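You operate a simulated robot arm through the tools that you are given. There is no shell and no other tool.

You run a simulated two-armed robot. Do the job below in one go: nothing can be reset, and whatever is moved stays where it is left.

TASK
Lock the curl die and curl the rim of the loaded shell.
Fine: wheel to 160 mm, guard up, power on, press the pedal, power off, guard down.

The check looks at the end state, three seconds after you hand in, the way a careful person would. Anything else that was tipped, shoved, dropped, spilled or broken makes it a failure.

THE ROBOT
Two 7-joint arms with two-finger parallel grippers on one trunk that stands fixed in place. Base frame: the origin is at the foot of the trunk, x ahead of it, y to its left, z up. Lengths are in m, angles in rad, forces in N, time in s.
The left shoulder is at [0.128, 0.171, 1.156], the right one opposite. With the tool pointing down near the work surface each hand reaches from about 0.1 to 0.5 m from the base axis, measured 20 degrees to its own side. Payload 4.4 kg a hand.
Tool frame (each hand has its own): the origin (TCP) lies between the finger pads and is the grasp point; the fingertips stand 0.023 m ahead of it; z points along the fingers, y is the line along which they close. Largest opening 0.094 m; finger width 0.038, thickness 0.01; the body of the gripper, 0.054 by 0.096 m, starts 0.039 m behind the TCP.
Orientation is that of the tool frame in the base frame, as [roll, pitch, yaw] about the fixed x, y, z axes, in that order (R = Rz(yaw) Ry(pitch) Rx(roll)). With the fingers straight down and closing along the base's y, the tool's x points along the base's -x, its y along +y and its z along -z.

THE INTERFACE
- The arms move only by the tool servo_tool. It takes "left_plan", "right_plan" or both (then of equal length, played together; a hand with none holds still); each is a list of rows, each a list of 6 numbers: the shift along the base's x, y, z in m, then the turn, a rotation vector about the base's x, y, z in rad. In form: [[x, y, z, ax, ay, az], ...]. A call has 1 to 20 rows; each row is the pose to reach, as a shift and turn from the pose commanded when the call began. "left_hand" and "right_hand" are, for a hand that has rows, the closure, from 0 (fully open) to 1 (shut), set as the call begins (left out, the last holds). Rows are played at 5 a second. More than 0.05 m and 0.15 rad between two rows, or a gripper value outside its range, and nothing of the call is played. Where a pose cannot be reached the arm comes as near as it can. A force on the tool above 50 N (or 10 N above the force at the start of the call, whichever is more), or a blocked arm, ends the call early, and 0.2 s more pass. Each finger travels about 0.072 m/s and halts on what it meets, pressing with about 26 N; the grip force reading is that of the motor and also rises with nothing between the fingers. The clock runs only during rows and for 0.2 s after the last one: add rows that repeat a pose to give the fingers time. It gives the time, the measured TCP pose, the force on the tool (base axes), the opening and the grip force at its end, in the units of the frame above (readings bear some noise), with the torque about the TCP (base axes, N m) and any sound that the robot's microphone picked up.
- Cameras (640 x 400 px; columns grow to the right, rows downward): "scene" is now at [0.2509, -0.0024, 1.3357]; the picture's right is [-0.04, -1.00, 0.00], its down [-0.20, 0.01, -0.98] and it looks along [0.98, -0.03, -0.20] (base axes); focal length 214 px, centre (320, 200). "left" rides on the left gripper at [0.086, -0.016, -0.074] in its tool frame; the picture's right is [0.18, 0.98, 0.00], its down [-0.58, 0.11, -0.81] and it looks along [-0.79, 0.15, 0.59] (tool axes); focal length 243 px, centre (320, 200). "right" rides on the right gripper at [0.086, 0.016, -0.075] in its tool frame; the picture's right is [-0.18, 0.98, 0.00], its down [-0.58, -0.11, -0.81] and it looks along [-0.79, -0.15, 0.59] (tool axes); focal length 243 px, centre (320, 200). There is no depth. A picture from a camera that has moved, and an enlarged one, comes with that camera's place and axes in the base frame and with its lens.
- capture(camera): a new picture of that camera. The clock stands still meanwhile.
- lift_body(by): slides the trunk up (or, below 0, down) by that many m; the arms and the scene camera ride with it, the base frame stays. It gives what a move gives, with no picture.
- turn_head(pan, tilt): turns the head with the scene camera to pan (to the left, within 1.396 rad either way) and tilt (down, from -0.506 to 1.204), counted from straight ahead of the robot. It gives what a move gives.
- close_up(camera, box): a new picture of the part [left, top, right, bottom] of that camera's present view, enlarged. The clock stands still meanwhile.
- finish_job(): hands the job in; it is judged then, once.

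Nothing tells you positions but the pictures and the camera data. Unless the task says otherwise, let go and move clear before handing in.

The tools are called after "Emit:" by a JSON object that holds its "method" and its "body". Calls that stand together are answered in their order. servo_tool: Moves the arms, as the interface text tells. Its arguments: {"type":"object","properties":{"left_plan":{"type":"array","items":{"type":"array","items":{"type":"number"}}},"left_hand":{"type":"number"},"right_plan":{"type":"array","items":{"type":"array","items":{"type":"number"}}},"right_hand":{"type":"number"}},"required":[]} The other tools are called the same way: lift_body (by) slides the trunk up or down; turn_head (pan, tilt) turns the head that bears the scene camera; capture (camera) takes a picture; close_up (camera, box) takes an enlarged picture of a part of a camera's view; finish_job () hands the job in.

At the start:

```text
t: 0.0
left_tool_pos: [0.3805, 0.0767, 1.402]
left_orientation: [3.141, -0.001, -3.141]
left_wrist_force: [0.3, 0.2, 0.1]
left_moment: [0.0, -0.01, 0.04]
left_finger_gap: 0.094
left_grasp_force: 0.0
right_tool_pos: [0.4278, -0.3123, 1.3151]
right_orientation: [3.14, 0.001, -3.14]
right_wrist_force: [0.3, -0.4, -0.2]
right_moment: [0.0, -0.01, 0.03]
right_finger_gap: 0.0939
right_grasp_force: 0.1
trunk travel left (down, up): [-0.169, 0.219]
head pan, tilt: [-0.035, 0.201]
```

scene: 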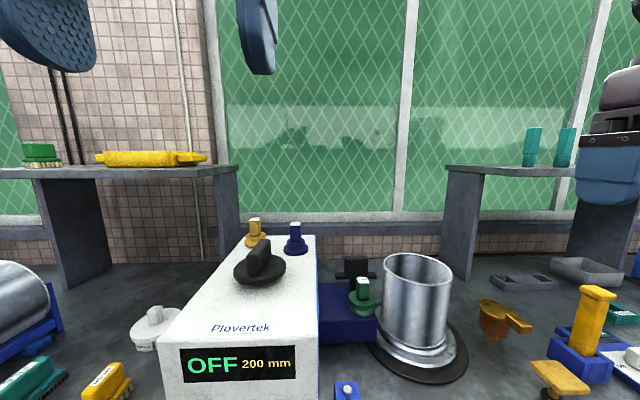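
right: 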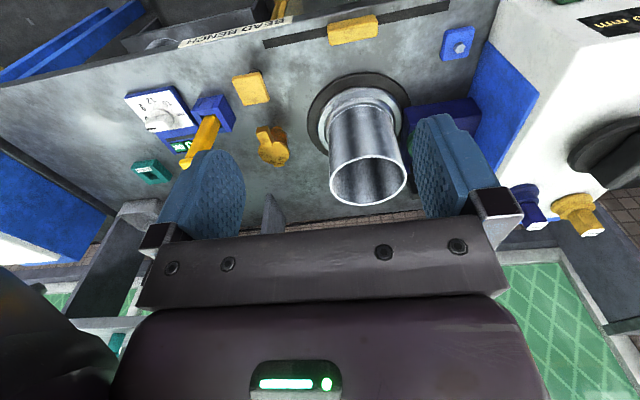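
left: 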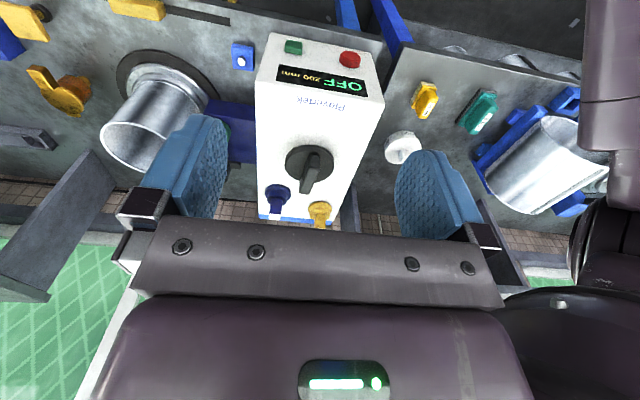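

I see a bench with a white Plovertek machine (display "OFF 200 mm", a black rotary knob, yellow and blue buttons) and a metal shell on a die to its right, with several levers around. I'll tilt the head down and look around before touching anything.

Emit:
{"method": "turn_head", "body": {"pan": 0, "tilt": 0.8}}

```text
t: 1.0
left_tool_pos: [0.3804, 0.0779, 1.4024]
left_orientation: [-3.142, 0.0, 3.142]
left_wrist_force: [-0.3, 0.5, 0.5]
left_moment: [0.01, 0.03, 0.01]
left_finger_gap: 0.0942
left_grasp_force: 0.0
right_tool_pos: [0.4279, -0.3123, 1.3143]
right_orientation: [-3.141, -0.001, 3.141]
right_wrist_force: [-0.2, -0.1, 0.1]
right_moment: [0.01, -0.01, 0.0]
right_finger_gap: 0.0943
right_grasp_force: 0.0
trunk travel left (down, up): [-0.169, 0.219]
head pan, tilt: [0.0, 0.799]
```

The head now looks down at the bench; I'll take a picture of it.

Emit:
{"method": "capture", "body": {"camera": "scene"}}

Emit:
{"method": "close_up", "body": {"camera": "left", "box": [220, 0, 420, 125]}}

Emit:
{"method": "close_up", "body": {"camera": "right", "box": [100, 0, 500, 250]}}

```text
taken
camera scene: at [0.2385, 0.0009, 1.2821], right [0.0, -1.0, 0.0], down [-0.72, 0.0, -0.7], along [0.7, 0.0, -0.72], focal length 214 px, centre (320, 200)
```

scene: 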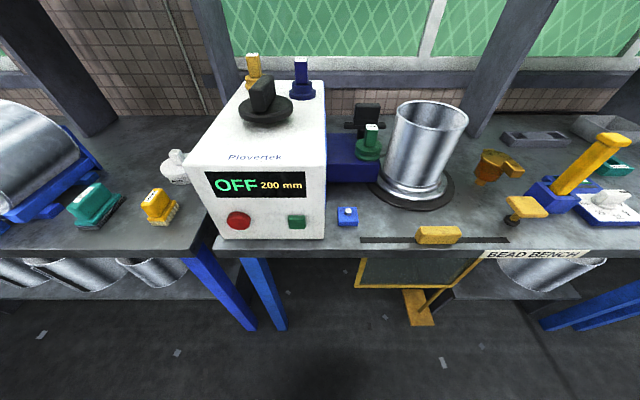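

```text
3.20 times, centred on (320, 62) of left
camera zoom: at [0.2944, 0.0605, 1.4771], right [-0.18, 0.98, 0.0], down [0.58, 0.11, 0.81], along [0.79, 0.15, -0.59], focal length 776 px, centre (320, 640)
```

zoom: 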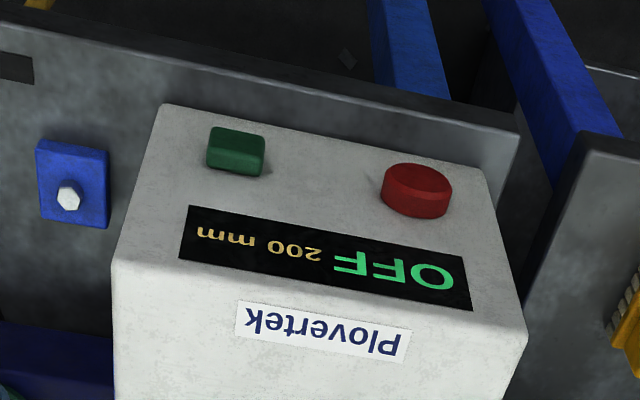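

```text
1.60 times, centred on (300, 125) of right
camera zoom: at [0.3422, -0.2956, 1.39], right [0.18, 0.98, 0.0], down [0.58, -0.11, 0.81], along [0.79, -0.15, -0.59], focal length 388 px, centre (352, 320)
```

zoom: 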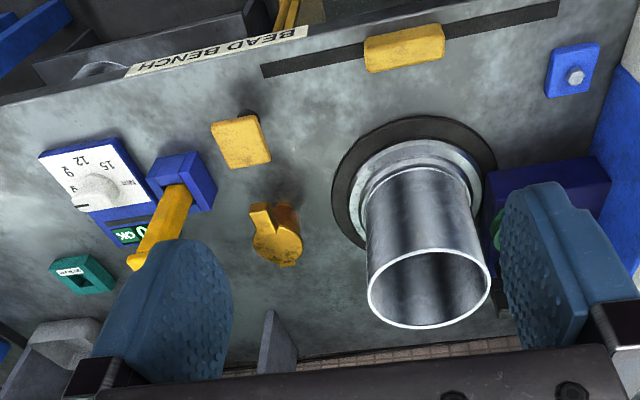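

The bench is crowded, so I need to know what each control is. I'll zoom in on several regions of the scene view.

Emit:
{"method": "close_up", "body": {"camera": "scene", "box": [190, 40, 350, 140]}}

Emit:
{"method": "close_up", "body": {"camera": "scene", "box": [320, 90, 480, 190]}}

Emit:
{"method": "close_up", "body": {"camera": "scene", "box": [320, 180, 520, 330]}}

Emit:
{"method": "close_up", "body": {"camera": "scene", "box": [460, 120, 640, 240]}}

Emit:
{"method": "close_up", "body": {"camera": "scene", "box": [0, 90, 220, 240]}}

```text
4.00 times, centred on (270, 90) of scene
camera zoom: at [0.2385, 0.0009, 1.2821], right [0.0, -1.0, 0.0], down [-0.72, 0.0, -0.7], along [0.7, 0.0, -0.72], focal length 858 px, centre (520, 640)
```

zoom: 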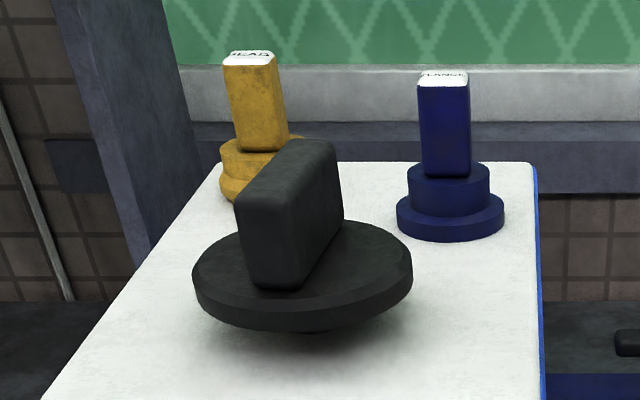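

```text
4.00 times, centred on (400, 140) of scene
camera zoom: at [0.2385, 0.0009, 1.2821], right [0.0, -1.0, 0.0], down [-0.72, 0.0, -0.7], along [0.7, 0.0, -0.72], focal length 858 px, centre (0, 440)
```

zoom: 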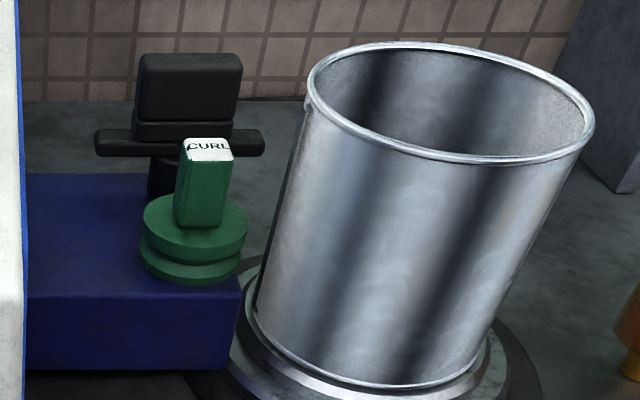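

```text
2.67 times, centred on (420, 255) of scene
camera zoom: at [0.2385, 0.0009, 1.2821], right [0.0, -1.0, 0.0], down [-0.72, 0.0, -0.7], along [0.7, 0.0, -0.72], focal length 572 px, centre (53, 53)
```

zoom: 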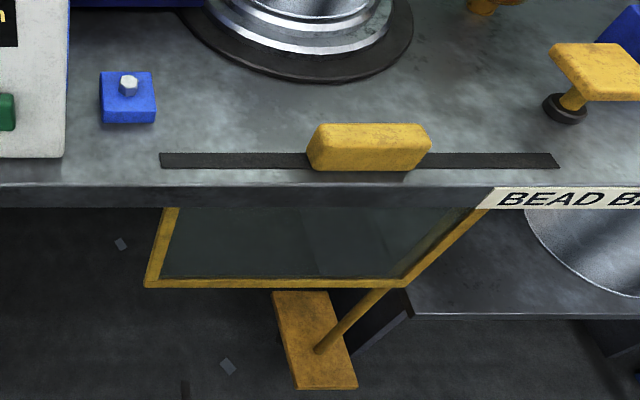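

```text
3.33 times, centred on (550, 180) of scene
camera zoom: at [0.2385, 0.0009, 1.2821], right [0.0, -1.0, 0.0], down [-0.72, 0.0, -0.7], along [0.7, 0.0, -0.72], focal length 715 px, centre (-447, 267)
```

zoom: 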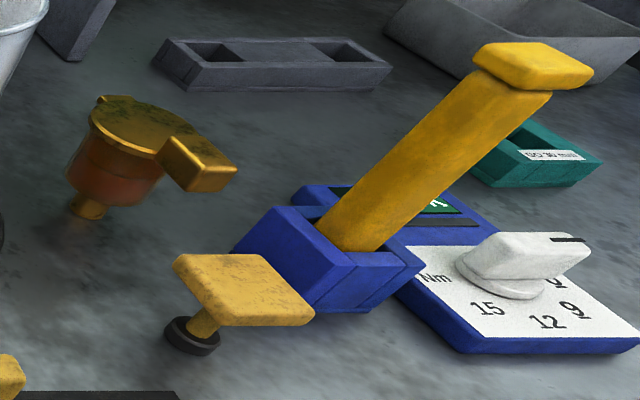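

```text
2.67 times, centred on (110, 165) of scene
camera zoom: at [0.2385, 0.0009, 1.2821], right [0.0, -1.0, 0.0], down [-0.72, 0.0, -0.7], along [0.7, 0.0, -0.72], focal length 572 px, centre (880, 293)
```

zoom: 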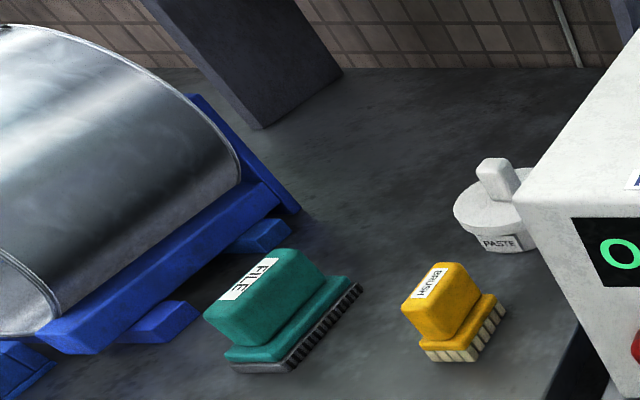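

So far: the green die marked CURL stands on a blue arm with a black T-handle behind it. The guard hangs below the slot in the bench, and a yellow push pad is linked by a rod to the floor pedal. I'll pan to see the right side and the area behind the die.

Emit:
{"method": "turn_head", "body": {"pan": -0.6, "tilt": 0.6}}

Emit:
{"method": "close_up", "body": {"camera": "scene", "box": [160, 100, 480, 300]}}

Emit:
{"method": "capture", "body": {"camera": "scene"}}

Emit:
{"method": "close_up", "body": {"camera": "left", "box": [80, 40, 400, 240]}}

Emit:
{"method": "close_up", "body": {"camera": "right", "box": [100, 70, 300, 195]}}

```text
t: 2.0
left_tool_pos: [0.381, 0.0776, 1.4023]
left_orientation: [3.141, -0.002, -3.141]
left_wrist_force: [-0.3, 0.4, 0.5]
left_moment: [0.04, 0.04, -0.01]
left_finger_gap: 0.0939
left_grasp_force: 0.2
right_tool_pos: [0.4288, -0.3109, 1.314]
right_orientation: [-3.141, 0.0, -3.141]
right_wrist_force: [0.4, 0.6, 0.7]
right_moment: [0.03, 0.0, 0.01]
right_finger_gap: 0.0941
right_grasp_force: 0.1
trunk travel left (down, up): [-0.169, 0.219]
head pan, tilt: [-0.6, 0.6]
```

```text
2.00 times, centred on (320, 200) of scene
camera zoom: at [0.2307, -0.049, 1.2989], right [-0.56, -0.83, 0.0], down [-0.47, 0.32, -0.82], along [0.68, -0.47, -0.57], focal length 429 px, centre (320, 200)
```

zoom: 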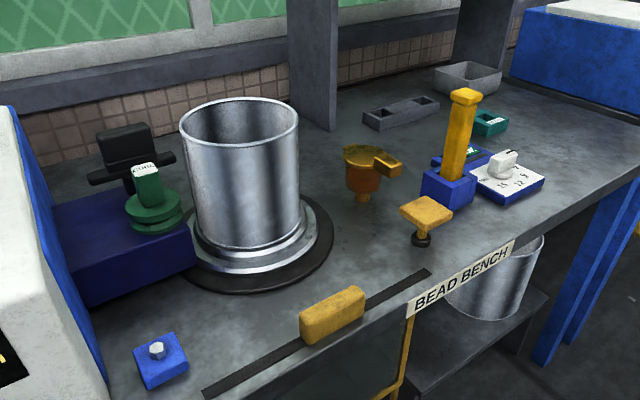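

```text
taken
camera scene: at [0.2307, -0.049, 1.2989], right [-0.56, -0.83, 0.0], down [-0.47, 0.32, -0.82], along [0.68, -0.47, -0.57], focal length 214 px, centre (320, 200)
```

scene: 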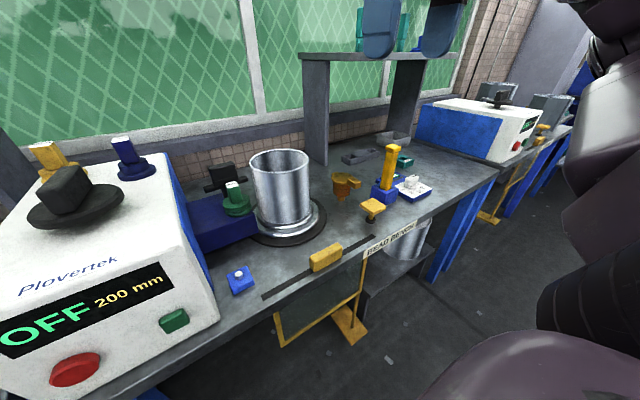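

```text
2.00 times, centred on (240, 140) of left
camera zoom: at [0.2945, 0.0606, 1.4771], right [-0.18, 0.98, 0.0], down [0.58, 0.11, 0.81], along [0.79, 0.15, -0.59], focal length 485 px, centre (480, 320)
```

zoom: 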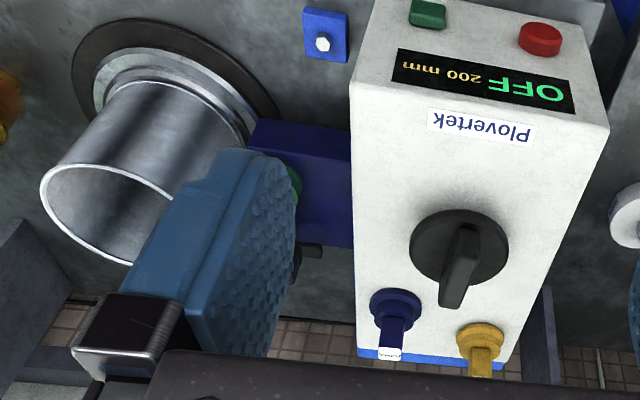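

```text
3.20 times, centred on (200, 132) of right
camera zoom: at [0.3422, -0.2955, 1.39], right [0.18, 0.98, 0.0], down [0.58, -0.11, 0.81], along [0.79, -0.15, -0.59], focal length 776 px, centre (704, 416)
```

zoom: 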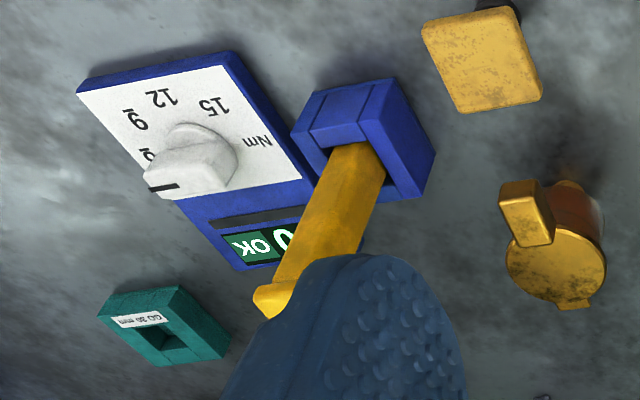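

The CURL die sits on the blue arm in front of the black T-handle, around x≈0.73, y≈-0.12. I'll move the right hand so its camera can see the die, the T-handle and the shell from above.

Emit:
{"method": "servo_tool", "body": {"right_plan": [[0, 0.04, 0.02, 0, 0, 0], [-0.02, 0.08, 0.04, 0, 0, 0], [-0.04, 0.12, 0.04, 0, 0, 0], [-0.05, 0.15, 0.04, 0, 0, 0], [-0.05, 0.15, 0.04, 0, 0, 0]]}}

Emit:
{"method": "capture", "body": {"camera": "right"}}

Emit:
{"method": "close_up", "body": {"camera": "right", "box": [200, 60, 440, 210]}}

```text
t: 3.2
left_tool_pos: [0.3792, 0.0791, 1.4017]
left_orientation: [-3.14, -0.002, -3.141]
left_wrist_force: [0.1, 0.1, 0.1]
left_moment: [-0.01, 0.02, 0.02]
left_finger_gap: 0.0939
left_grasp_force: 0.0
right_tool_pos: [0.3781, -0.1623, 1.3557]
right_orientation: [-3.142, 0.0, -3.141]
right_wrist_force: [-0.9, 0.2, -0.6]
right_moment: [0.0, -0.01, -0.01]
right_finger_gap: 0.0938
right_grasp_force: 0.0
trunk travel left (down, up): [-0.169, 0.219]
head pan, tilt: [-0.6, 0.6]
```

```text
taken
camera right: at [0.2926, -0.1458, 1.4311], right [0.18, 0.98, 0.0], down [0.58, -0.11, 0.81], along [0.79, -0.15, -0.59], focal length 243 px, centre (320, 200)
```

right: 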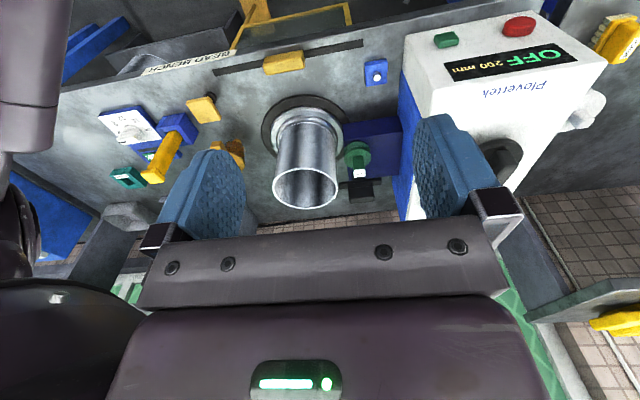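

```text
2.67 times, centred on (320, 135) of right
camera zoom: at [0.2926, -0.1458, 1.4311], right [0.18, 0.98, 0.0], down [0.58, -0.11, 0.81], along [0.79, -0.15, -0.59], focal length 647 px, centre (320, 373)
```

zoom: 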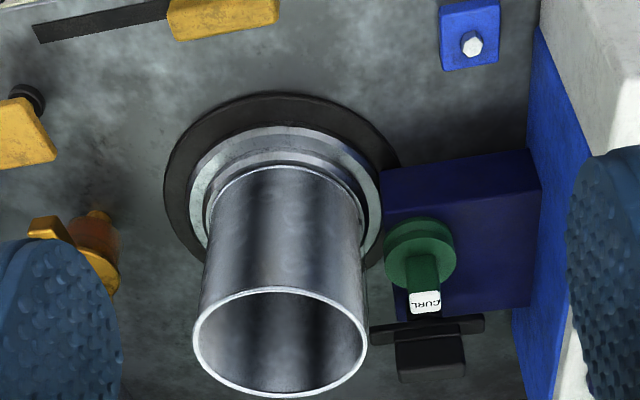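

The black T-handle near (0.83, -0.13, 0.98) looks like a swing clamp. Its crossbar runs along y now, and a quarter turn would put one end over the CURL die's flange. I'll start with the wheel at about (0.69, 0.11, 1.10), tilting the left hand forward and moving towards it.

Emit:
{"method": "servo_tool", "body": {"left_plan": [[0.02, 0, 0, 0, -0.14, 0], [0.04, 0.01, 0, 0, -0.28, 0], [0.06, 0.02, 0, 0, -0.42, 0], [0.09, 0.03, -0.01, 0, -0.56, 0], [0.12, 0.03, -0.02, 0, -0.7, 0], [0.14, 0.03, -0.03, 0, -0.785, 0], [0.14, 0.03, -0.03, 0, -0.785, 0]]}}

Emit:
{"method": "capture", "body": {"camera": "left"}}

Emit:
{"method": "turn_head", "body": {"pan": 0.0, "tilt": 0.5}}

Emit:
{"method": "capture", "body": {"camera": "scene"}}

```text
t: 4.8
left_tool_pos: [0.5203, 0.1062, 1.3704]
left_orientation: [-3.141, 0.787, 3.141]
left_wrist_force: [-0.9, 0.0, -0.5]
left_moment: [0.0, 0.01, 0.0]
left_finger_gap: 0.0943
left_grasp_force: 0.0
right_tool_pos: [0.3783, -0.1626, 1.3555]
right_orientation: [-3.141, -0.001, 3.141]
right_wrist_force: [0.5, 0.0, 0.0]
right_moment: [-0.03, 0.0, 0.01]
right_finger_gap: 0.094
right_grasp_force: 0.1
trunk travel left (down, up): [-0.169, 0.219]
head pan, tilt: [-0.6, 0.6]
```

```text
taken
camera left: at [0.4066, 0.0897, 1.3623], right [-0.13, 0.98, -0.13], down [-0.16, 0.11, 0.98], along [0.98, 0.15, 0.14], focal length 243 px, centre (320, 200)
```

left: 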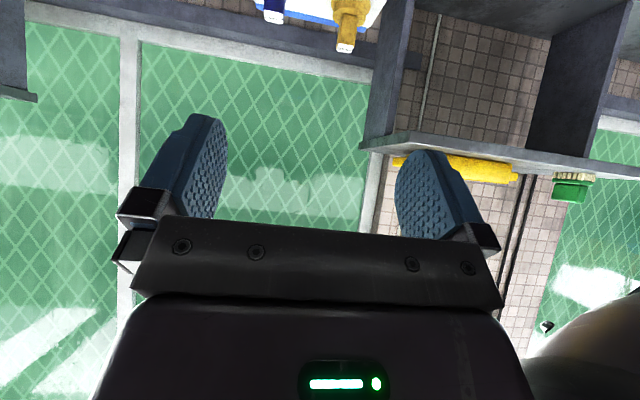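

```text
t: 5.8
left_tool_pos: [0.5212, 0.1073, 1.3711]
left_orientation: [3.142, 0.787, -3.139]
left_wrist_force: [0.7, 0.7, -0.6]
left_moment: [-0.08, -0.03, 0.02]
left_finger_gap: 0.0939
left_grasp_force: 0.0
right_tool_pos: [0.3797, -0.1624, 1.3558]
right_orientation: [3.141, 0.002, -3.141]
right_wrist_force: [0.0, 0.3, 0.3]
right_moment: [0.05, -0.02, 0.01]
right_finger_gap: 0.0942
right_grasp_force: 0.0
trunk travel left (down, up): [-0.169, 0.219]
head pan, tilt: [0.0, 0.499]
```

```text
taken
camera scene: at [0.2487, 0.0009, 1.308], right [0.0, -1.0, 0.0], down [-0.48, 0.0, -0.88], along [0.88, 0.0, -0.48], focal length 214 px, centre (320, 200)
```

scene: 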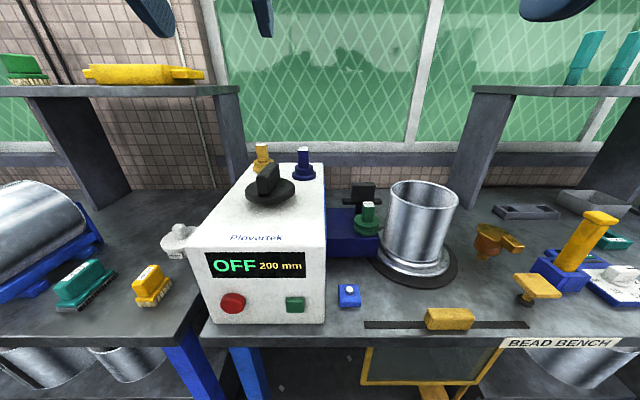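

The scene camera has the best view of the wheel, so I'll zoom in there to measure the handle.

Emit:
{"method": "close_up", "body": {"camera": "scene", "box": [220, 130, 340, 205]}}

Emit:
{"method": "close_up", "body": {"camera": "scene", "box": [190, 220, 340, 330]}}

```text
5.33 times, centred on (280, 168) of scene
camera zoom: at [0.2487, 0.0009, 1.308], right [0.0, -1.0, 0.0], down [-0.48, 0.0, -0.88], along [0.88, 0.0, -0.48], focal length 1144 px, centre (533, 373)
```

zoom: 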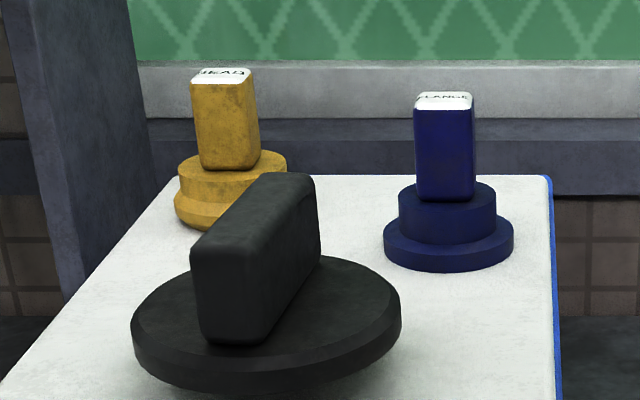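

```text
3.64 times, centred on (265, 275) of scene
camera zoom: at [0.2487, 0.0009, 1.308], right [0.0, -1.0, 0.0], down [-0.48, 0.0, -0.88], along [0.88, 0.0, -0.48], focal length 780 px, centre (520, -73)
```

zoom: 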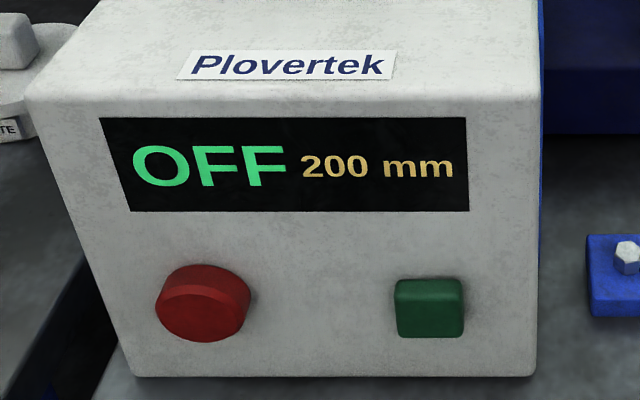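

The wheel's handle is centred at about (0.69, 0.114), z 1.10–1.14. It lies roughly along x, with a slight turn towards -y. I'll bring the left gripper above it to see if it's in reach.

Emit:
{"method": "servo_tool", "body": {"left_plan": [[0.04, 0.002, -0.02, 0, 0, -0.05], [0.08, 0.004, -0.05, 0, 0, -0.1], [0.12, 0.006, -0.08, 0, 0, -0.15], [0.15, 0.007, -0.11, 0, 0, -0.17], [0.165, 0.007, -0.14, 0, 0, -0.17], [0.165, 0.007, -0.14, 0, 0, -0.17]], "left_hand": 0.2}}

Emit:
{"method": "capture", "body": {"camera": "scene"}}

Emit:
{"method": "close_up", "body": {"camera": "scene", "box": [160, 80, 400, 230]}}

```text
t: 7.2
left_tool_pos: [0.6868, 0.1128, 1.2307]
left_orientation: [-3.141, 0.788, 2.974]
left_wrist_force: [-1.2, -0.6, 0.2]
left_moment: [0.02, 0.0, 0.0]
left_finger_gap: 0.0751
left_grasp_force: 0.1
right_tool_pos: [0.3788, -0.1626, 1.3546]
right_orientation: [-3.142, -0.001, -3.141]
right_wrist_force: [0.2, -0.1, 0.4]
right_moment: [0.02, 0.01, 0.03]
right_finger_gap: 0.0942
right_grasp_force: 0.0
trunk travel left (down, up): [-0.169, 0.219]
head pan, tilt: [0.0, 0.499]
```

```text
taken
camera scene: at [0.2481, 0.0007, 1.3083], right [0.0, -1.0, 0.0], down [-0.48, 0.0, -0.88], along [0.88, 0.0, -0.48], focal length 214 px, centre (320, 200)
```

scene: 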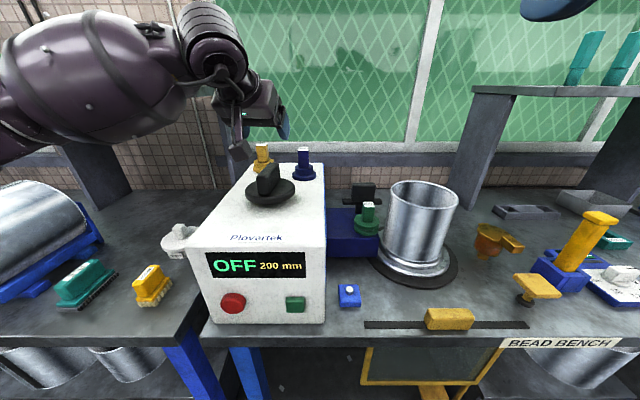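

```text
2.67 times, centred on (280, 155) of scene
camera zoom: at [0.2481, 0.0007, 1.3083], right [0.0, -1.0, 0.0], down [-0.48, 0.0, -0.88], along [0.88, 0.0, -0.48], focal length 572 px, centre (427, 320)
```

zoom: 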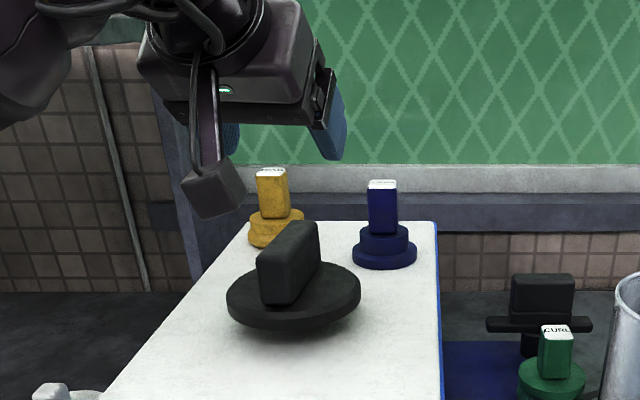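

The left arm reaches over the wheel easily. Now I'll lower the gripper over the handle.

Emit:
{"method": "servo_tool", "body": {"left_plan": [[0.002, 0.001, -0.03, 0, 0, 0], [0.004, 0.001, -0.06, 0, 0, 0], [0.004, 0.001, -0.08, 0, 0, 0], [0.004, 0.001, -0.095, 0, 0, 0], [0.004, 0.001, -0.095, 0, 0, 0]]}}

Emit:
{"method": "close_up", "body": {"camera": "scene", "box": [200, 100, 360, 200]}}

```text
t: 8.4
left_tool_pos: [0.6881, 0.115, 1.1386]
left_orientation: [-3.141, 0.789, 2.973]
left_wrist_force: [3.8, 1.2, 8.8]
left_moment: [0.12, 0.46, -0.1]
left_finger_gap: 0.0753
left_grasp_force: 0.0
right_tool_pos: [0.3777, -0.1631, 1.3566]
right_orientation: [-3.141, 0.0, -3.14]
right_wrist_force: [0.0, -0.1, -0.1]
right_moment: [0.0, -0.02, 0.01]
right_finger_gap: 0.094
right_grasp_force: 0.0
trunk travel left (down, up): [-0.169, 0.219]
head pan, tilt: [0.0, 0.499]
```

```text
4.00 times, centred on (280, 150) of scene
camera zoom: at [0.2483, 0.0008, 1.3083], right [0.0, -1.0, 0.0], down [-0.48, 0.0, -0.88], along [0.88, 0.0, -0.48], focal length 858 px, centre (480, 400)
```

zoom: 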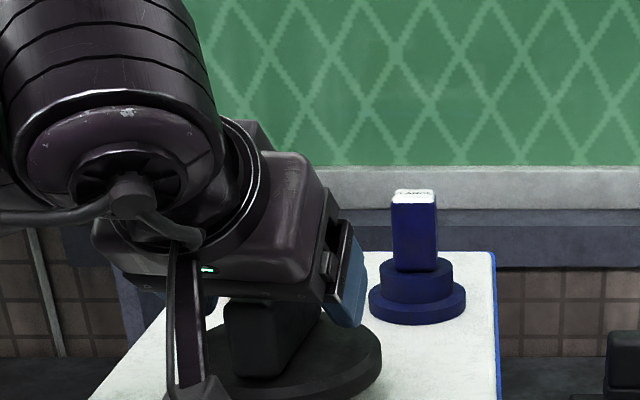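

There's light contact, about 9 N, most likely a fingertip on the disc. I'll back up a few millimetres and close on the handle.

Emit:
{"method": "servo_tool", "body": {"left_plan": [[0, 0, 0.005, 0, 0, 0], [0, 0, 0.006, 0, 0, 0], [0, 0, 0.006, 0, 0, 0], [0, 0, 0.006, 0, 0, 0], [0, 0, 0.006, 0, 0, 0]], "left_hand": 1.0}}

Emit:
{"method": "close_up", "body": {"camera": "scene", "box": [200, 100, 360, 200]}}

Emit:
{"method": "close_up", "body": {"camera": "scene", "box": [190, 220, 340, 330]}}

```text
t: 9.7
left_tool_pos: [0.6874, 0.1079, 1.1409]
left_orientation: [-3.137, 0.778, 2.959]
left_wrist_force: [4.9, -17.5, -6.1]
left_moment: [0.61, -0.65, -0.03]
left_finger_gap: 0.026
left_grasp_force: 45.3
right_tool_pos: [0.3804, -0.1641, 1.3562]
right_orientation: [3.139, -0.001, -3.141]
right_wrist_force: [0.3, 1.0, 0.0]
right_moment: [-0.02, 0.01, -0.02]
right_finger_gap: 0.0942
right_grasp_force: 0.1
trunk travel left (down, up): [-0.169, 0.219]
head pan, tilt: [0.0, 0.499]
stopped in row 5 (left hand): the force on the tool passed its limit at 50 N (the readings are from after the stop); the commanded pose is now the measured one
```

```text
4.00 times, centred on (280, 150) of scene
camera zoom: at [0.2498, -0.0007, 1.3081], right [0.0, -1.0, 0.0], down [-0.48, 0.0, -0.88], along [0.88, 0.0, -0.48], focal length 858 px, centre (480, 400)
```

zoom: 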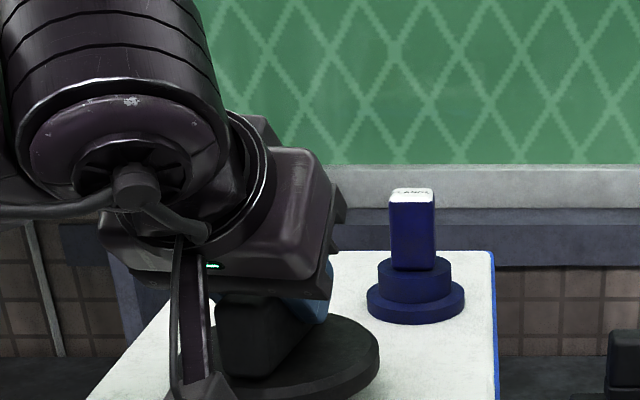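

```text
3.64 times, centred on (265, 275) of scene
camera zoom: at [0.2498, -0.0007, 1.3081], right [0.0, -1.0, 0.0], down [-0.48, 0.0, -0.88], along [0.88, 0.0, -0.48], focal length 780 px, centre (520, -73)
```

zoom: 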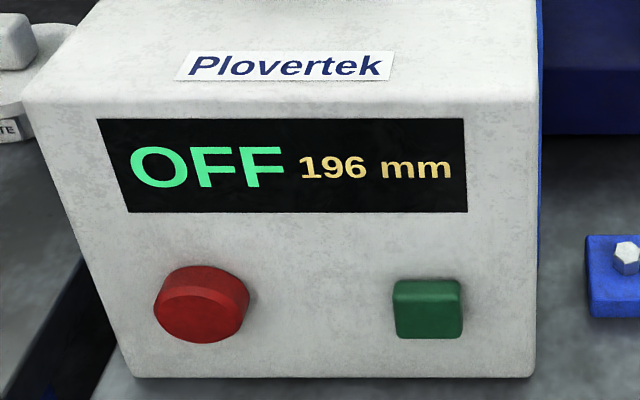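

I have the handle, and the display now reads 196 mm. I'll turn it a little clockwise to find the direction and the scale.

Emit:
{"method": "servo_tool", "body": {"left_plan": [[0, 0, 0, 0, 0, -0.05], [0, 0, 0, 0, 0, -0.1], [0, 0, 0, 0, 0, -0.1]]}}

Emit:
{"method": "close_up", "body": {"camera": "scene", "box": [190, 220, 340, 330]}}

```text
t: 10.4
left_tool_pos: [0.6872, 0.1071, 1.1404]
left_orientation: [-3.141, 0.778, 2.86]
left_wrist_force: [-3.1, -26.6, -11.8]
left_moment: [0.26, -0.89, 0.02]
left_finger_gap: 0.0258
left_grasp_force: 45.1
right_tool_pos: [0.3793, -0.1652, 1.3537]
right_orientation: [3.137, -0.003, 3.141]
right_wrist_force: [-0.1, 0.1, -0.9]
right_moment: [0.02, 0.02, 0.0]
right_finger_gap: 0.094
right_grasp_force: 0.1
trunk travel left (down, up): [-0.169, 0.219]
head pan, tilt: [0.0, 0.499]
```

```text
3.64 times, centred on (265, 275) of scene
camera zoom: at [0.2492, -0.0022, 1.3078], right [0.0, -1.0, 0.0], down [-0.48, 0.0, -0.88], along [0.88, 0.0, -0.48], focal length 780 px, centre (520, -73)
```

zoom: 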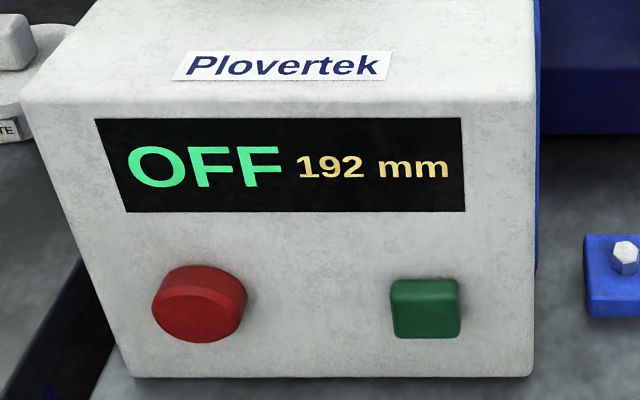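

Clockwise lowers the reading by about 40 mm per rad, so I need roughly 0.8 rad more. I'll go on in steps and ease the sideways load slightly.

Emit:
{"method": "servo_tool", "body": {"left_plan": [[0, -0.003, 0, 0, 0, -0.06], [0, -0.003, 0, 0, 0, -0.12], [0, -0.003, 0, 0, 0, -0.18], [0, -0.003, 0, 0, 0, -0.24], [0, -0.003, 0, 0, 0, -0.3], [0, -0.003, 0, 0, 0, -0.3]]}}

Emit:
{"method": "close_up", "body": {"camera": "scene", "box": [190, 220, 340, 330]}}

Emit:
{"method": "close_up", "body": {"camera": "scene", "box": [160, 80, 400, 230]}}

```text
t: 11.8
left_tool_pos: [0.6862, 0.1062, 1.1404]
left_orientation: [-3.139, 0.777, 2.561]
left_wrist_force: [-10.7, -30.0, -17.5]
left_moment: [0.17, -1.05, 0.11]
left_finger_gap: 0.026
left_grasp_force: 44.6
right_tool_pos: [0.379, -0.1648, 1.3544]
right_orientation: [3.136, -0.003, -3.141]
right_wrist_force: [0.2, -0.6, 1.2]
right_moment: [0.01, 0.0, 0.0]
right_finger_gap: 0.0939
right_grasp_force: 0.1
trunk travel left (down, up): [-0.169, 0.219]
head pan, tilt: [0.0, 0.499]
```

```text
3.64 times, centred on (265, 275) of scene
camera zoom: at [0.2487, -0.0025, 1.3078], right [0.0, -1.0, 0.0], down [-0.48, 0.0, -0.88], along [0.88, 0.0, -0.48], focal length 780 px, centre (520, -73)
```

zoom: 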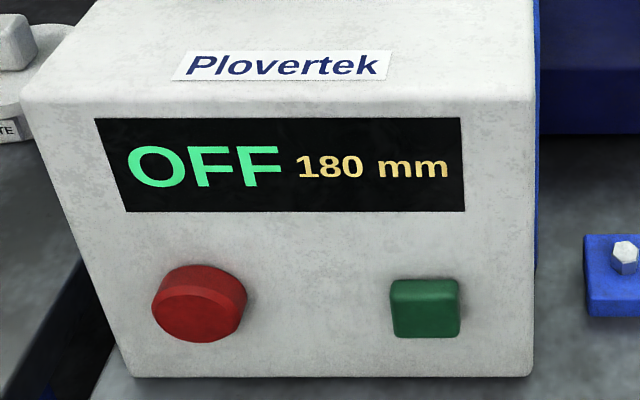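

```text
2.67 times, centred on (280, 155) of scene
camera zoom: at [0.2487, -0.0025, 1.3078], right [0.0, -1.0, 0.0], down [-0.48, 0.0, -0.88], along [0.88, 0.0, -0.48], focal length 572 px, centre (427, 320)
```

zoom: 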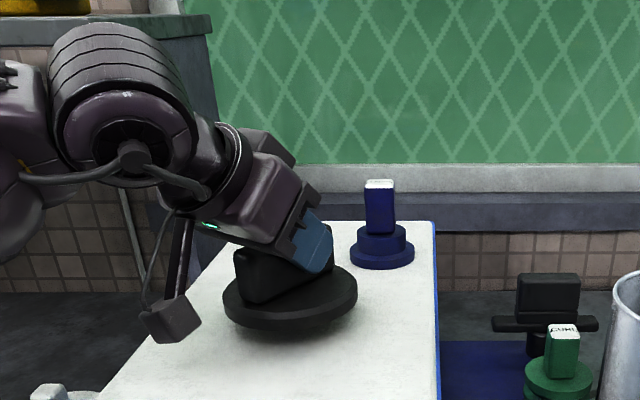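

It reads 180 mm, so about 0.5 rad remains. I'll turn it most of the way and then fine-tune.

Emit:
{"method": "servo_tool", "body": {"left_plan": [[-0.001, -0.003, -0.001, 0, 0, -0.06], [-0.001, -0.004, -0.002, 0, 0, -0.12], [-0.001, -0.004, -0.002, 0, 0, -0.18], [-0.001, -0.004, -0.002, 0, 0, -0.24], [-0.001, -0.004, -0.002, 0, 0, -0.3], [-0.001, -0.004, -0.002, 0, 0, -0.36], [-0.001, -0.004, -0.002, 0, 0, -0.4], [-0.001, -0.004, -0.002, 0, 0, -0.4]]}}

Emit:
{"method": "close_up", "body": {"camera": "scene", "box": [190, 220, 340, 330]}}

Emit:
{"method": "close_up", "body": {"camera": "scene", "box": [160, 80, 400, 230]}}

```text
t: 13.7
left_tool_pos: [0.6847, 0.1046, 1.1411]
left_orientation: [3.142, 0.78, 2.163]
left_wrist_force: [-20.2, -12.7, -0.9]
left_moment: [0.45, 0.58, 0.03]
left_finger_gap: 0.0263
left_grasp_force: 44.5
right_tool_pos: [0.3776, -0.1634, 1.357]
right_orientation: [3.139, 0.002, -3.141]
right_wrist_force: [-1.0, -0.6, 0.7]
right_moment: [0.01, 0.03, -0.02]
right_finger_gap: 0.0942
right_grasp_force: 0.0
trunk travel left (down, up): [-0.169, 0.219]
head pan, tilt: [0.0, 0.499]
```

```text
3.64 times, centred on (265, 275) of scene
camera zoom: at [0.2463, -0.0007, 1.3086], right [0.0, -1.0, 0.0], down [-0.48, 0.0, -0.88], along [0.88, 0.0, -0.48], focal length 780 px, centre (520, -73)
```

zoom: 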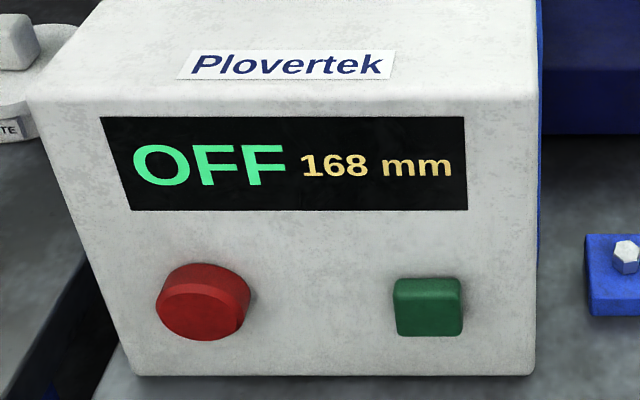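

```text
2.67 times, centred on (280, 155) of scene
camera zoom: at [0.2463, -0.0007, 1.3086], right [0.0, -1.0, 0.0], down [-0.48, 0.0, -0.88], along [0.88, 0.0, -0.48], focal length 572 px, centre (427, 320)
```

zoom: 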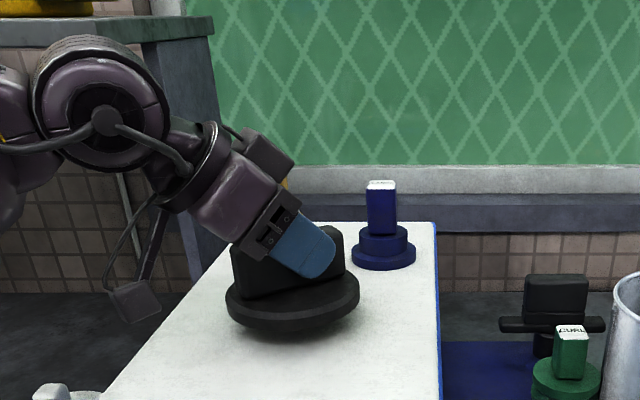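

It's at 168 mm and the display moves in steps. I'll keep turning in small increments.

Emit:
{"method": "servo_tool", "body": {"left_plan": [[-0.001, -0.001, 0, 0, 0, -0.05], [-0.002, -0.001, 0, 0, 0, -0.1], [-0.002, -0.001, 0, 0, 0, -0.15], [-0.002, -0.001, 0, 0, 0, -0.15]]}}

Emit:
{"method": "close_up", "body": {"camera": "scene", "box": [190, 220, 340, 330]}}

```text
t: 14.7
left_tool_pos: [0.6834, 0.1039, 1.1409]
left_orientation: [3.142, 0.779, 2.166]
left_wrist_force: [-20.8, -13.2, 1.8]
left_moment: [0.1, 0.11, 0.19]
left_finger_gap: 0.0258
left_grasp_force: 45.2
left hand out of reach, approached as far as the arm can: row 1, 2, 3, 4
right_tool_pos: [0.3758, -0.1636, 1.3563]
right_orientation: [3.141, 0.003, 3.142]
right_wrist_force: [-1.0, -0.2, 0.6]
right_moment: [-0.01, 0.0, -0.01]
right_finger_gap: 0.094
right_grasp_force: 0.0
trunk travel left (down, up): [-0.169, 0.219]
head pan, tilt: [0.0, 0.499]
```

```text
3.64 times, centred on (265, 275) of scene
camera zoom: at [0.2462, -0.0008, 1.3086], right [0.0, -1.0, 0.0], down [-0.48, 0.0, -0.88], along [0.88, 0.0, -0.48], focal length 780 px, centre (520, -73)
```

zoom: 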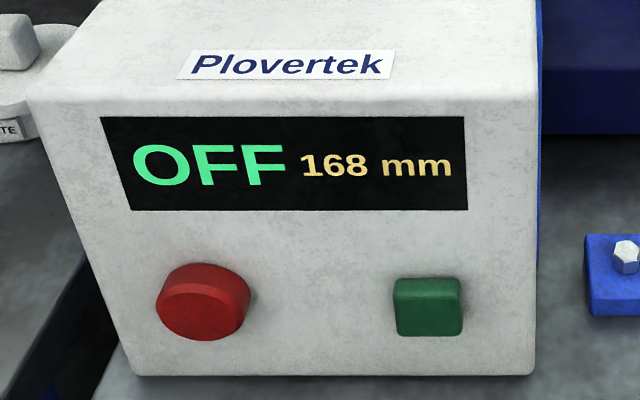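

The left wrist hit a joint limit at this angle. I'll let go, back off, and re-grip the handle by its ends (it's about 0.07 m long), which suits the wrist better.

Emit:
{"method": "servo_tool", "body": {"left_plan": [[0, 0, 0, 0, 0, 0], [0, 0, 0, 0, 0, 0], [0, 0, 0, 0, 0, 0], [0, 0, 0.03, 0, 0, 0], [-0.02, 0.01, 0.07, 0, 0, 0], [-0.05, 0.02, 0.11, 0, 0, 0], [-0.08, 0.02, 0.13, 0, 0, 0.1], [-0.1, 0.02, 0.14, 0, 0, 0.24], [-0.1, 0.01, 0.14, 0, 0, 0.38], [-0.1, 0.0, 0.14, 0, 0, 0.52], [-0.1, 0.0, 0.14, 0, 0, 0.66], [-0.1, 0.0, 0.14, 0, 0, 0.8], [-0.1, 0.0, 0.14, 0, 0, 0.8]], "left_hand": 0.0}}

Emit:
{"method": "capture", "body": {"camera": "scene"}}

Emit:
{"method": "close_up", "body": {"camera": "scene", "box": [220, 130, 340, 205]}}

```text
refused: row 6 steps farther than a row can; nothing moved
```

```text
taken
camera scene: at [0.2462, -0.0008, 1.3086], right [0.0, -1.0, 0.0], down [-0.48, 0.0, -0.88], along [0.88, 0.0, -0.48], focal length 214 px, centre (320, 200)
```

scene: 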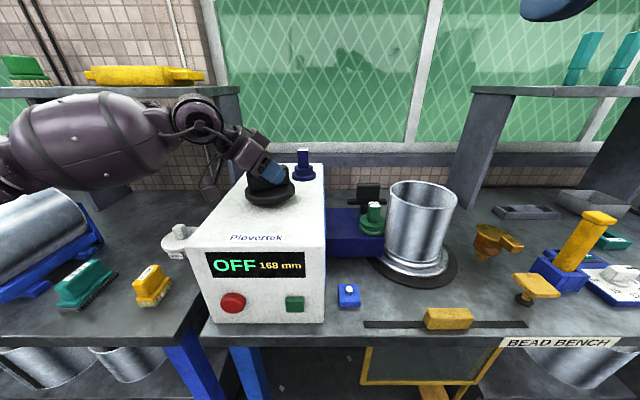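

```text
5.33 times, centred on (280, 168) of scene
camera zoom: at [0.2462, -0.0008, 1.3086], right [0.0, -1.0, 0.0], down [-0.48, 0.0, -0.88], along [0.88, 0.0, -0.48], focal length 1144 px, centre (533, 373)
```

zoom: 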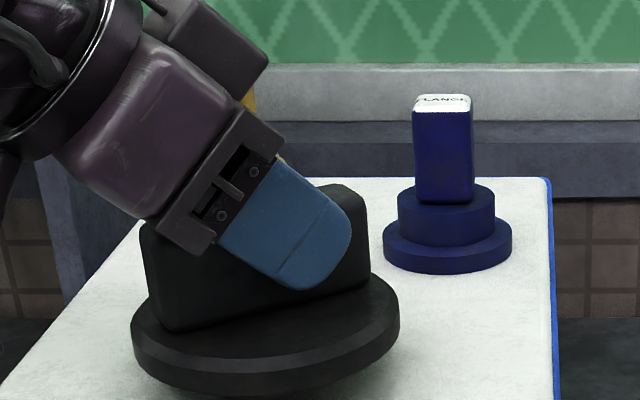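

I'll repeat it with smaller steps: release and rise first.

Emit:
{"method": "servo_tool", "body": {"left_plan": [[0, 0, 0, 0, 0, 0], [0, 0, 0, 0, 0, 0], [0, 0, 0, 0, 0, 0], [0, 0, 0, 0, 0, 0], [0, 0, 0.03, 0, 0, 0], [0, 0, 0.06, 0, 0, 0], [-0.02, 0.0, 0.1, 0, 0, 0.05], [-0.05, 0.0, 0.13, 0, 0, 0.15], [-0.08, 0.0, 0.14, 0, 0, 0.28], [-0.1, 0.0, 0.14, 0, 0, 0.42], [-0.1, 0.0, 0.14, 0, 0, 0.56], [-0.1, 0.0, 0.14, 0, 0, 0.7], [-0.1, 0.0, 0.14, 0, 0, 0.7]], "left_hand": 0.0}}

Emit:
{"method": "capture", "body": {"camera": "scene"}}

Emit:
{"method": "close_up", "body": {"camera": "scene", "box": [220, 130, 340, 205]}}

```text
t: 17.4
left_tool_pos: [0.5838, 0.1056, 1.2811]
left_orientation: [-3.137, 0.78, 2.869]
left_wrist_force: [-0.1, 0.0, -0.7]
left_moment: [0.02, -0.03, 0.03]
left_finger_gap: 0.0939
left_grasp_force: 0.0
right_tool_pos: [0.379, -0.1623, 1.3551]
right_orientation: [-3.141, -0.002, -3.141]
right_wrist_force: [-1.4, 0.3, 0.0]
right_moment: [-0.01, 0.01, -0.01]
right_finger_gap: 0.0939
right_grasp_force: 0.0
trunk travel left (down, up): [-0.169, 0.219]
head pan, tilt: [0.0, 0.499]
```

```text
taken
camera scene: at [0.2489, 0.0011, 1.3079], right [0.0, -1.0, 0.0], down [-0.48, 0.0, -0.88], along [0.88, 0.0, -0.48], focal length 214 px, centre (320, 200)
```

scene: 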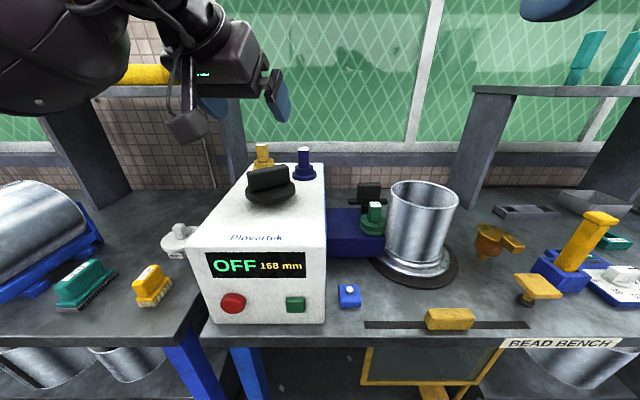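

```text
5.33 times, centred on (280, 168) of scene
camera zoom: at [0.2489, 0.0011, 1.3079], right [0.0, -1.0, 0.0], down [-0.48, 0.0, -0.88], along [0.88, 0.0, -0.48], focal length 1144 px, centre (533, 373)
```

zoom: 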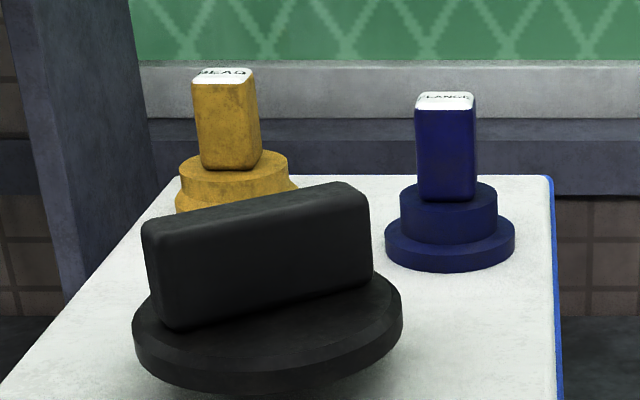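

The handle is about 0.09 m long, so gripping the ends would be too tight. I'll grip the sides again with the tool nearly upright, which should allow more yaw. First I'll check the reading and reduce the tilt.

Emit:
{"method": "servo_tool", "body": {"left_plan": [[0, 0, 0, 0.036, 0.129, 0], [0, 0, 0, 0.072, 0.258, 0], [0, 0, 0.01, 0.108, 0.387, 0], [0, 0, 0.01, 0.144, 0.515, 0], [0, 0, 0.01, 0.144, 0.515, 0]]}}

Emit:
{"method": "close_up", "body": {"camera": "scene", "box": [190, 220, 340, 330]}}

```text
t: 18.6
left_tool_pos: [0.5834, 0.105, 1.2904]
left_orientation: [-3.139, 0.245, 2.867]
left_wrist_force: [-0.1, 0.4, 0.4]
left_moment: [0.02, 0.03, -0.04]
left_finger_gap: 0.0941
left_grasp_force: 0.1
right_tool_pos: [0.3783, -0.1634, 1.3559]
right_orientation: [3.141, 0.0, 3.141]
right_wrist_force: [-0.3, -0.1, -0.6]
right_moment: [0.02, 0.01, 0.03]
right_finger_gap: 0.0941
right_grasp_force: 0.1
trunk travel left (down, up): [-0.169, 0.219]
head pan, tilt: [0.0, 0.499]
```

```text
3.64 times, centred on (265, 275) of scene
camera zoom: at [0.2484, 0.0009, 1.3081], right [0.0, -1.0, 0.0], down [-0.48, 0.0, -0.88], along [0.88, 0.0, -0.48], focal length 780 px, centre (520, -73)
```

zoom: 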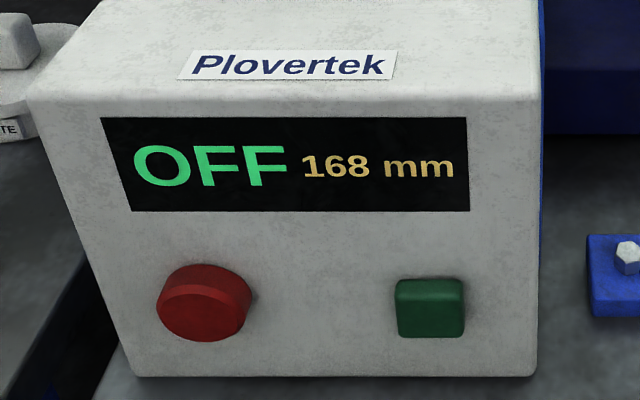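

It still reads 168 mm. I'll yaw the near-upright gripper to match the handle (about -62°) and hover above it.

Emit:
{"method": "servo_tool", "body": {"left_plan": [[0.02, 0, 0, 0, 0, -0.13], [0.04, 0, -0.01, 0, 0, -0.27], [0.06, 0.001, -0.02, 0, 0, -0.4], [0.08, 0.002, -0.03, 0, 0, -0.53], [0.1, 0.003, -0.05, 0, 0, -0.66], [0.103, 0.004, -0.07, 0, 0, -0.79], [0.103, 0.004, -0.07, 0, 0, -0.79]]}}

Emit:
{"method": "capture", "body": {"camera": "scene"}}

Emit:
{"method": "capture", "body": {"camera": "left"}}

Emit:
{"method": "close_up", "body": {"camera": "scene", "box": [160, 80, 400, 230]}}

```text
t: 20.2
left_tool_pos: [0.6828, 0.1085, 1.2404]
left_orientation: [-3.136, 0.245, 2.208]
left_wrist_force: [0.6, -0.2, 0.2]
left_moment: [0.01, 0.02, 0.0]
left_finger_gap: 0.0938
left_grasp_force: 0.0
left hand out of reach, approached as far as the arm can: row 6, 7
right_tool_pos: [0.3796, -0.1628, 1.3548]
right_orientation: [-3.141, 0.0, 3.14]
right_wrist_force: [0.1, 0.3, 0.2]
right_moment: [0.01, 0.01, 0.02]
right_finger_gap: 0.0942
right_grasp_force: 0.1
trunk travel left (down, up): [-0.169, 0.219]
head pan, tilt: [0.0, 0.499]
```

```text
taken
camera scene: at [0.2491, 0.0009, 1.3079], right [0.0, -1.0, 0.0], down [-0.48, 0.0, -0.88], along [0.88, 0.0, -0.48], focal length 214 px, centre (320, 200)
```

scene: 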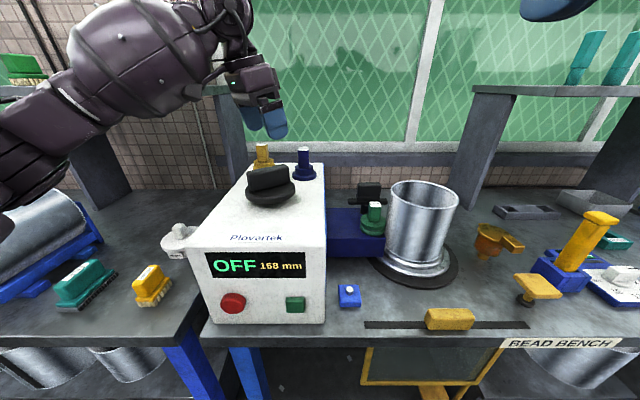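

```text
taken
camera left: at [0.6107, 0.1798, 1.2916], right [0.69, 0.73, -0.05], down [0.31, -0.23, 0.92], along [0.66, -0.65, -0.38], focal length 243 px, centre (320, 200)
```

left: 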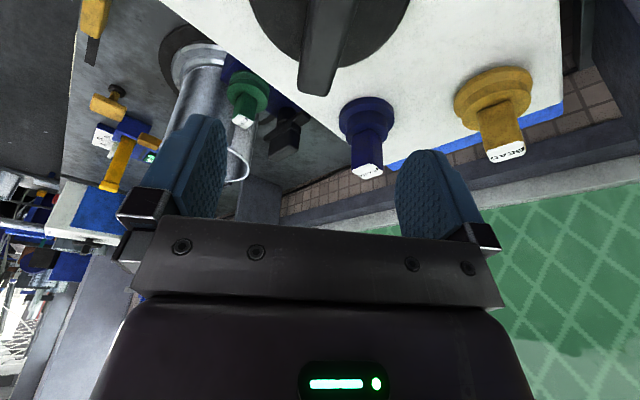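

```text
2.67 times, centred on (280, 155) of scene
camera zoom: at [0.2491, 0.0009, 1.3079], right [0.0, -1.0, 0.0], down [-0.48, 0.0, -0.88], along [0.88, 0.0, -0.48], focal length 572 px, centre (427, 320)
```

zoom: 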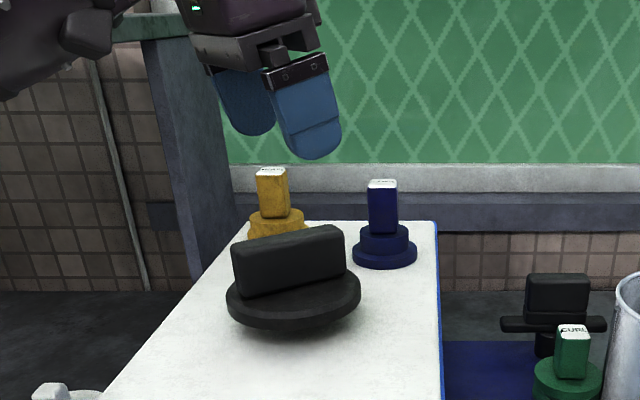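

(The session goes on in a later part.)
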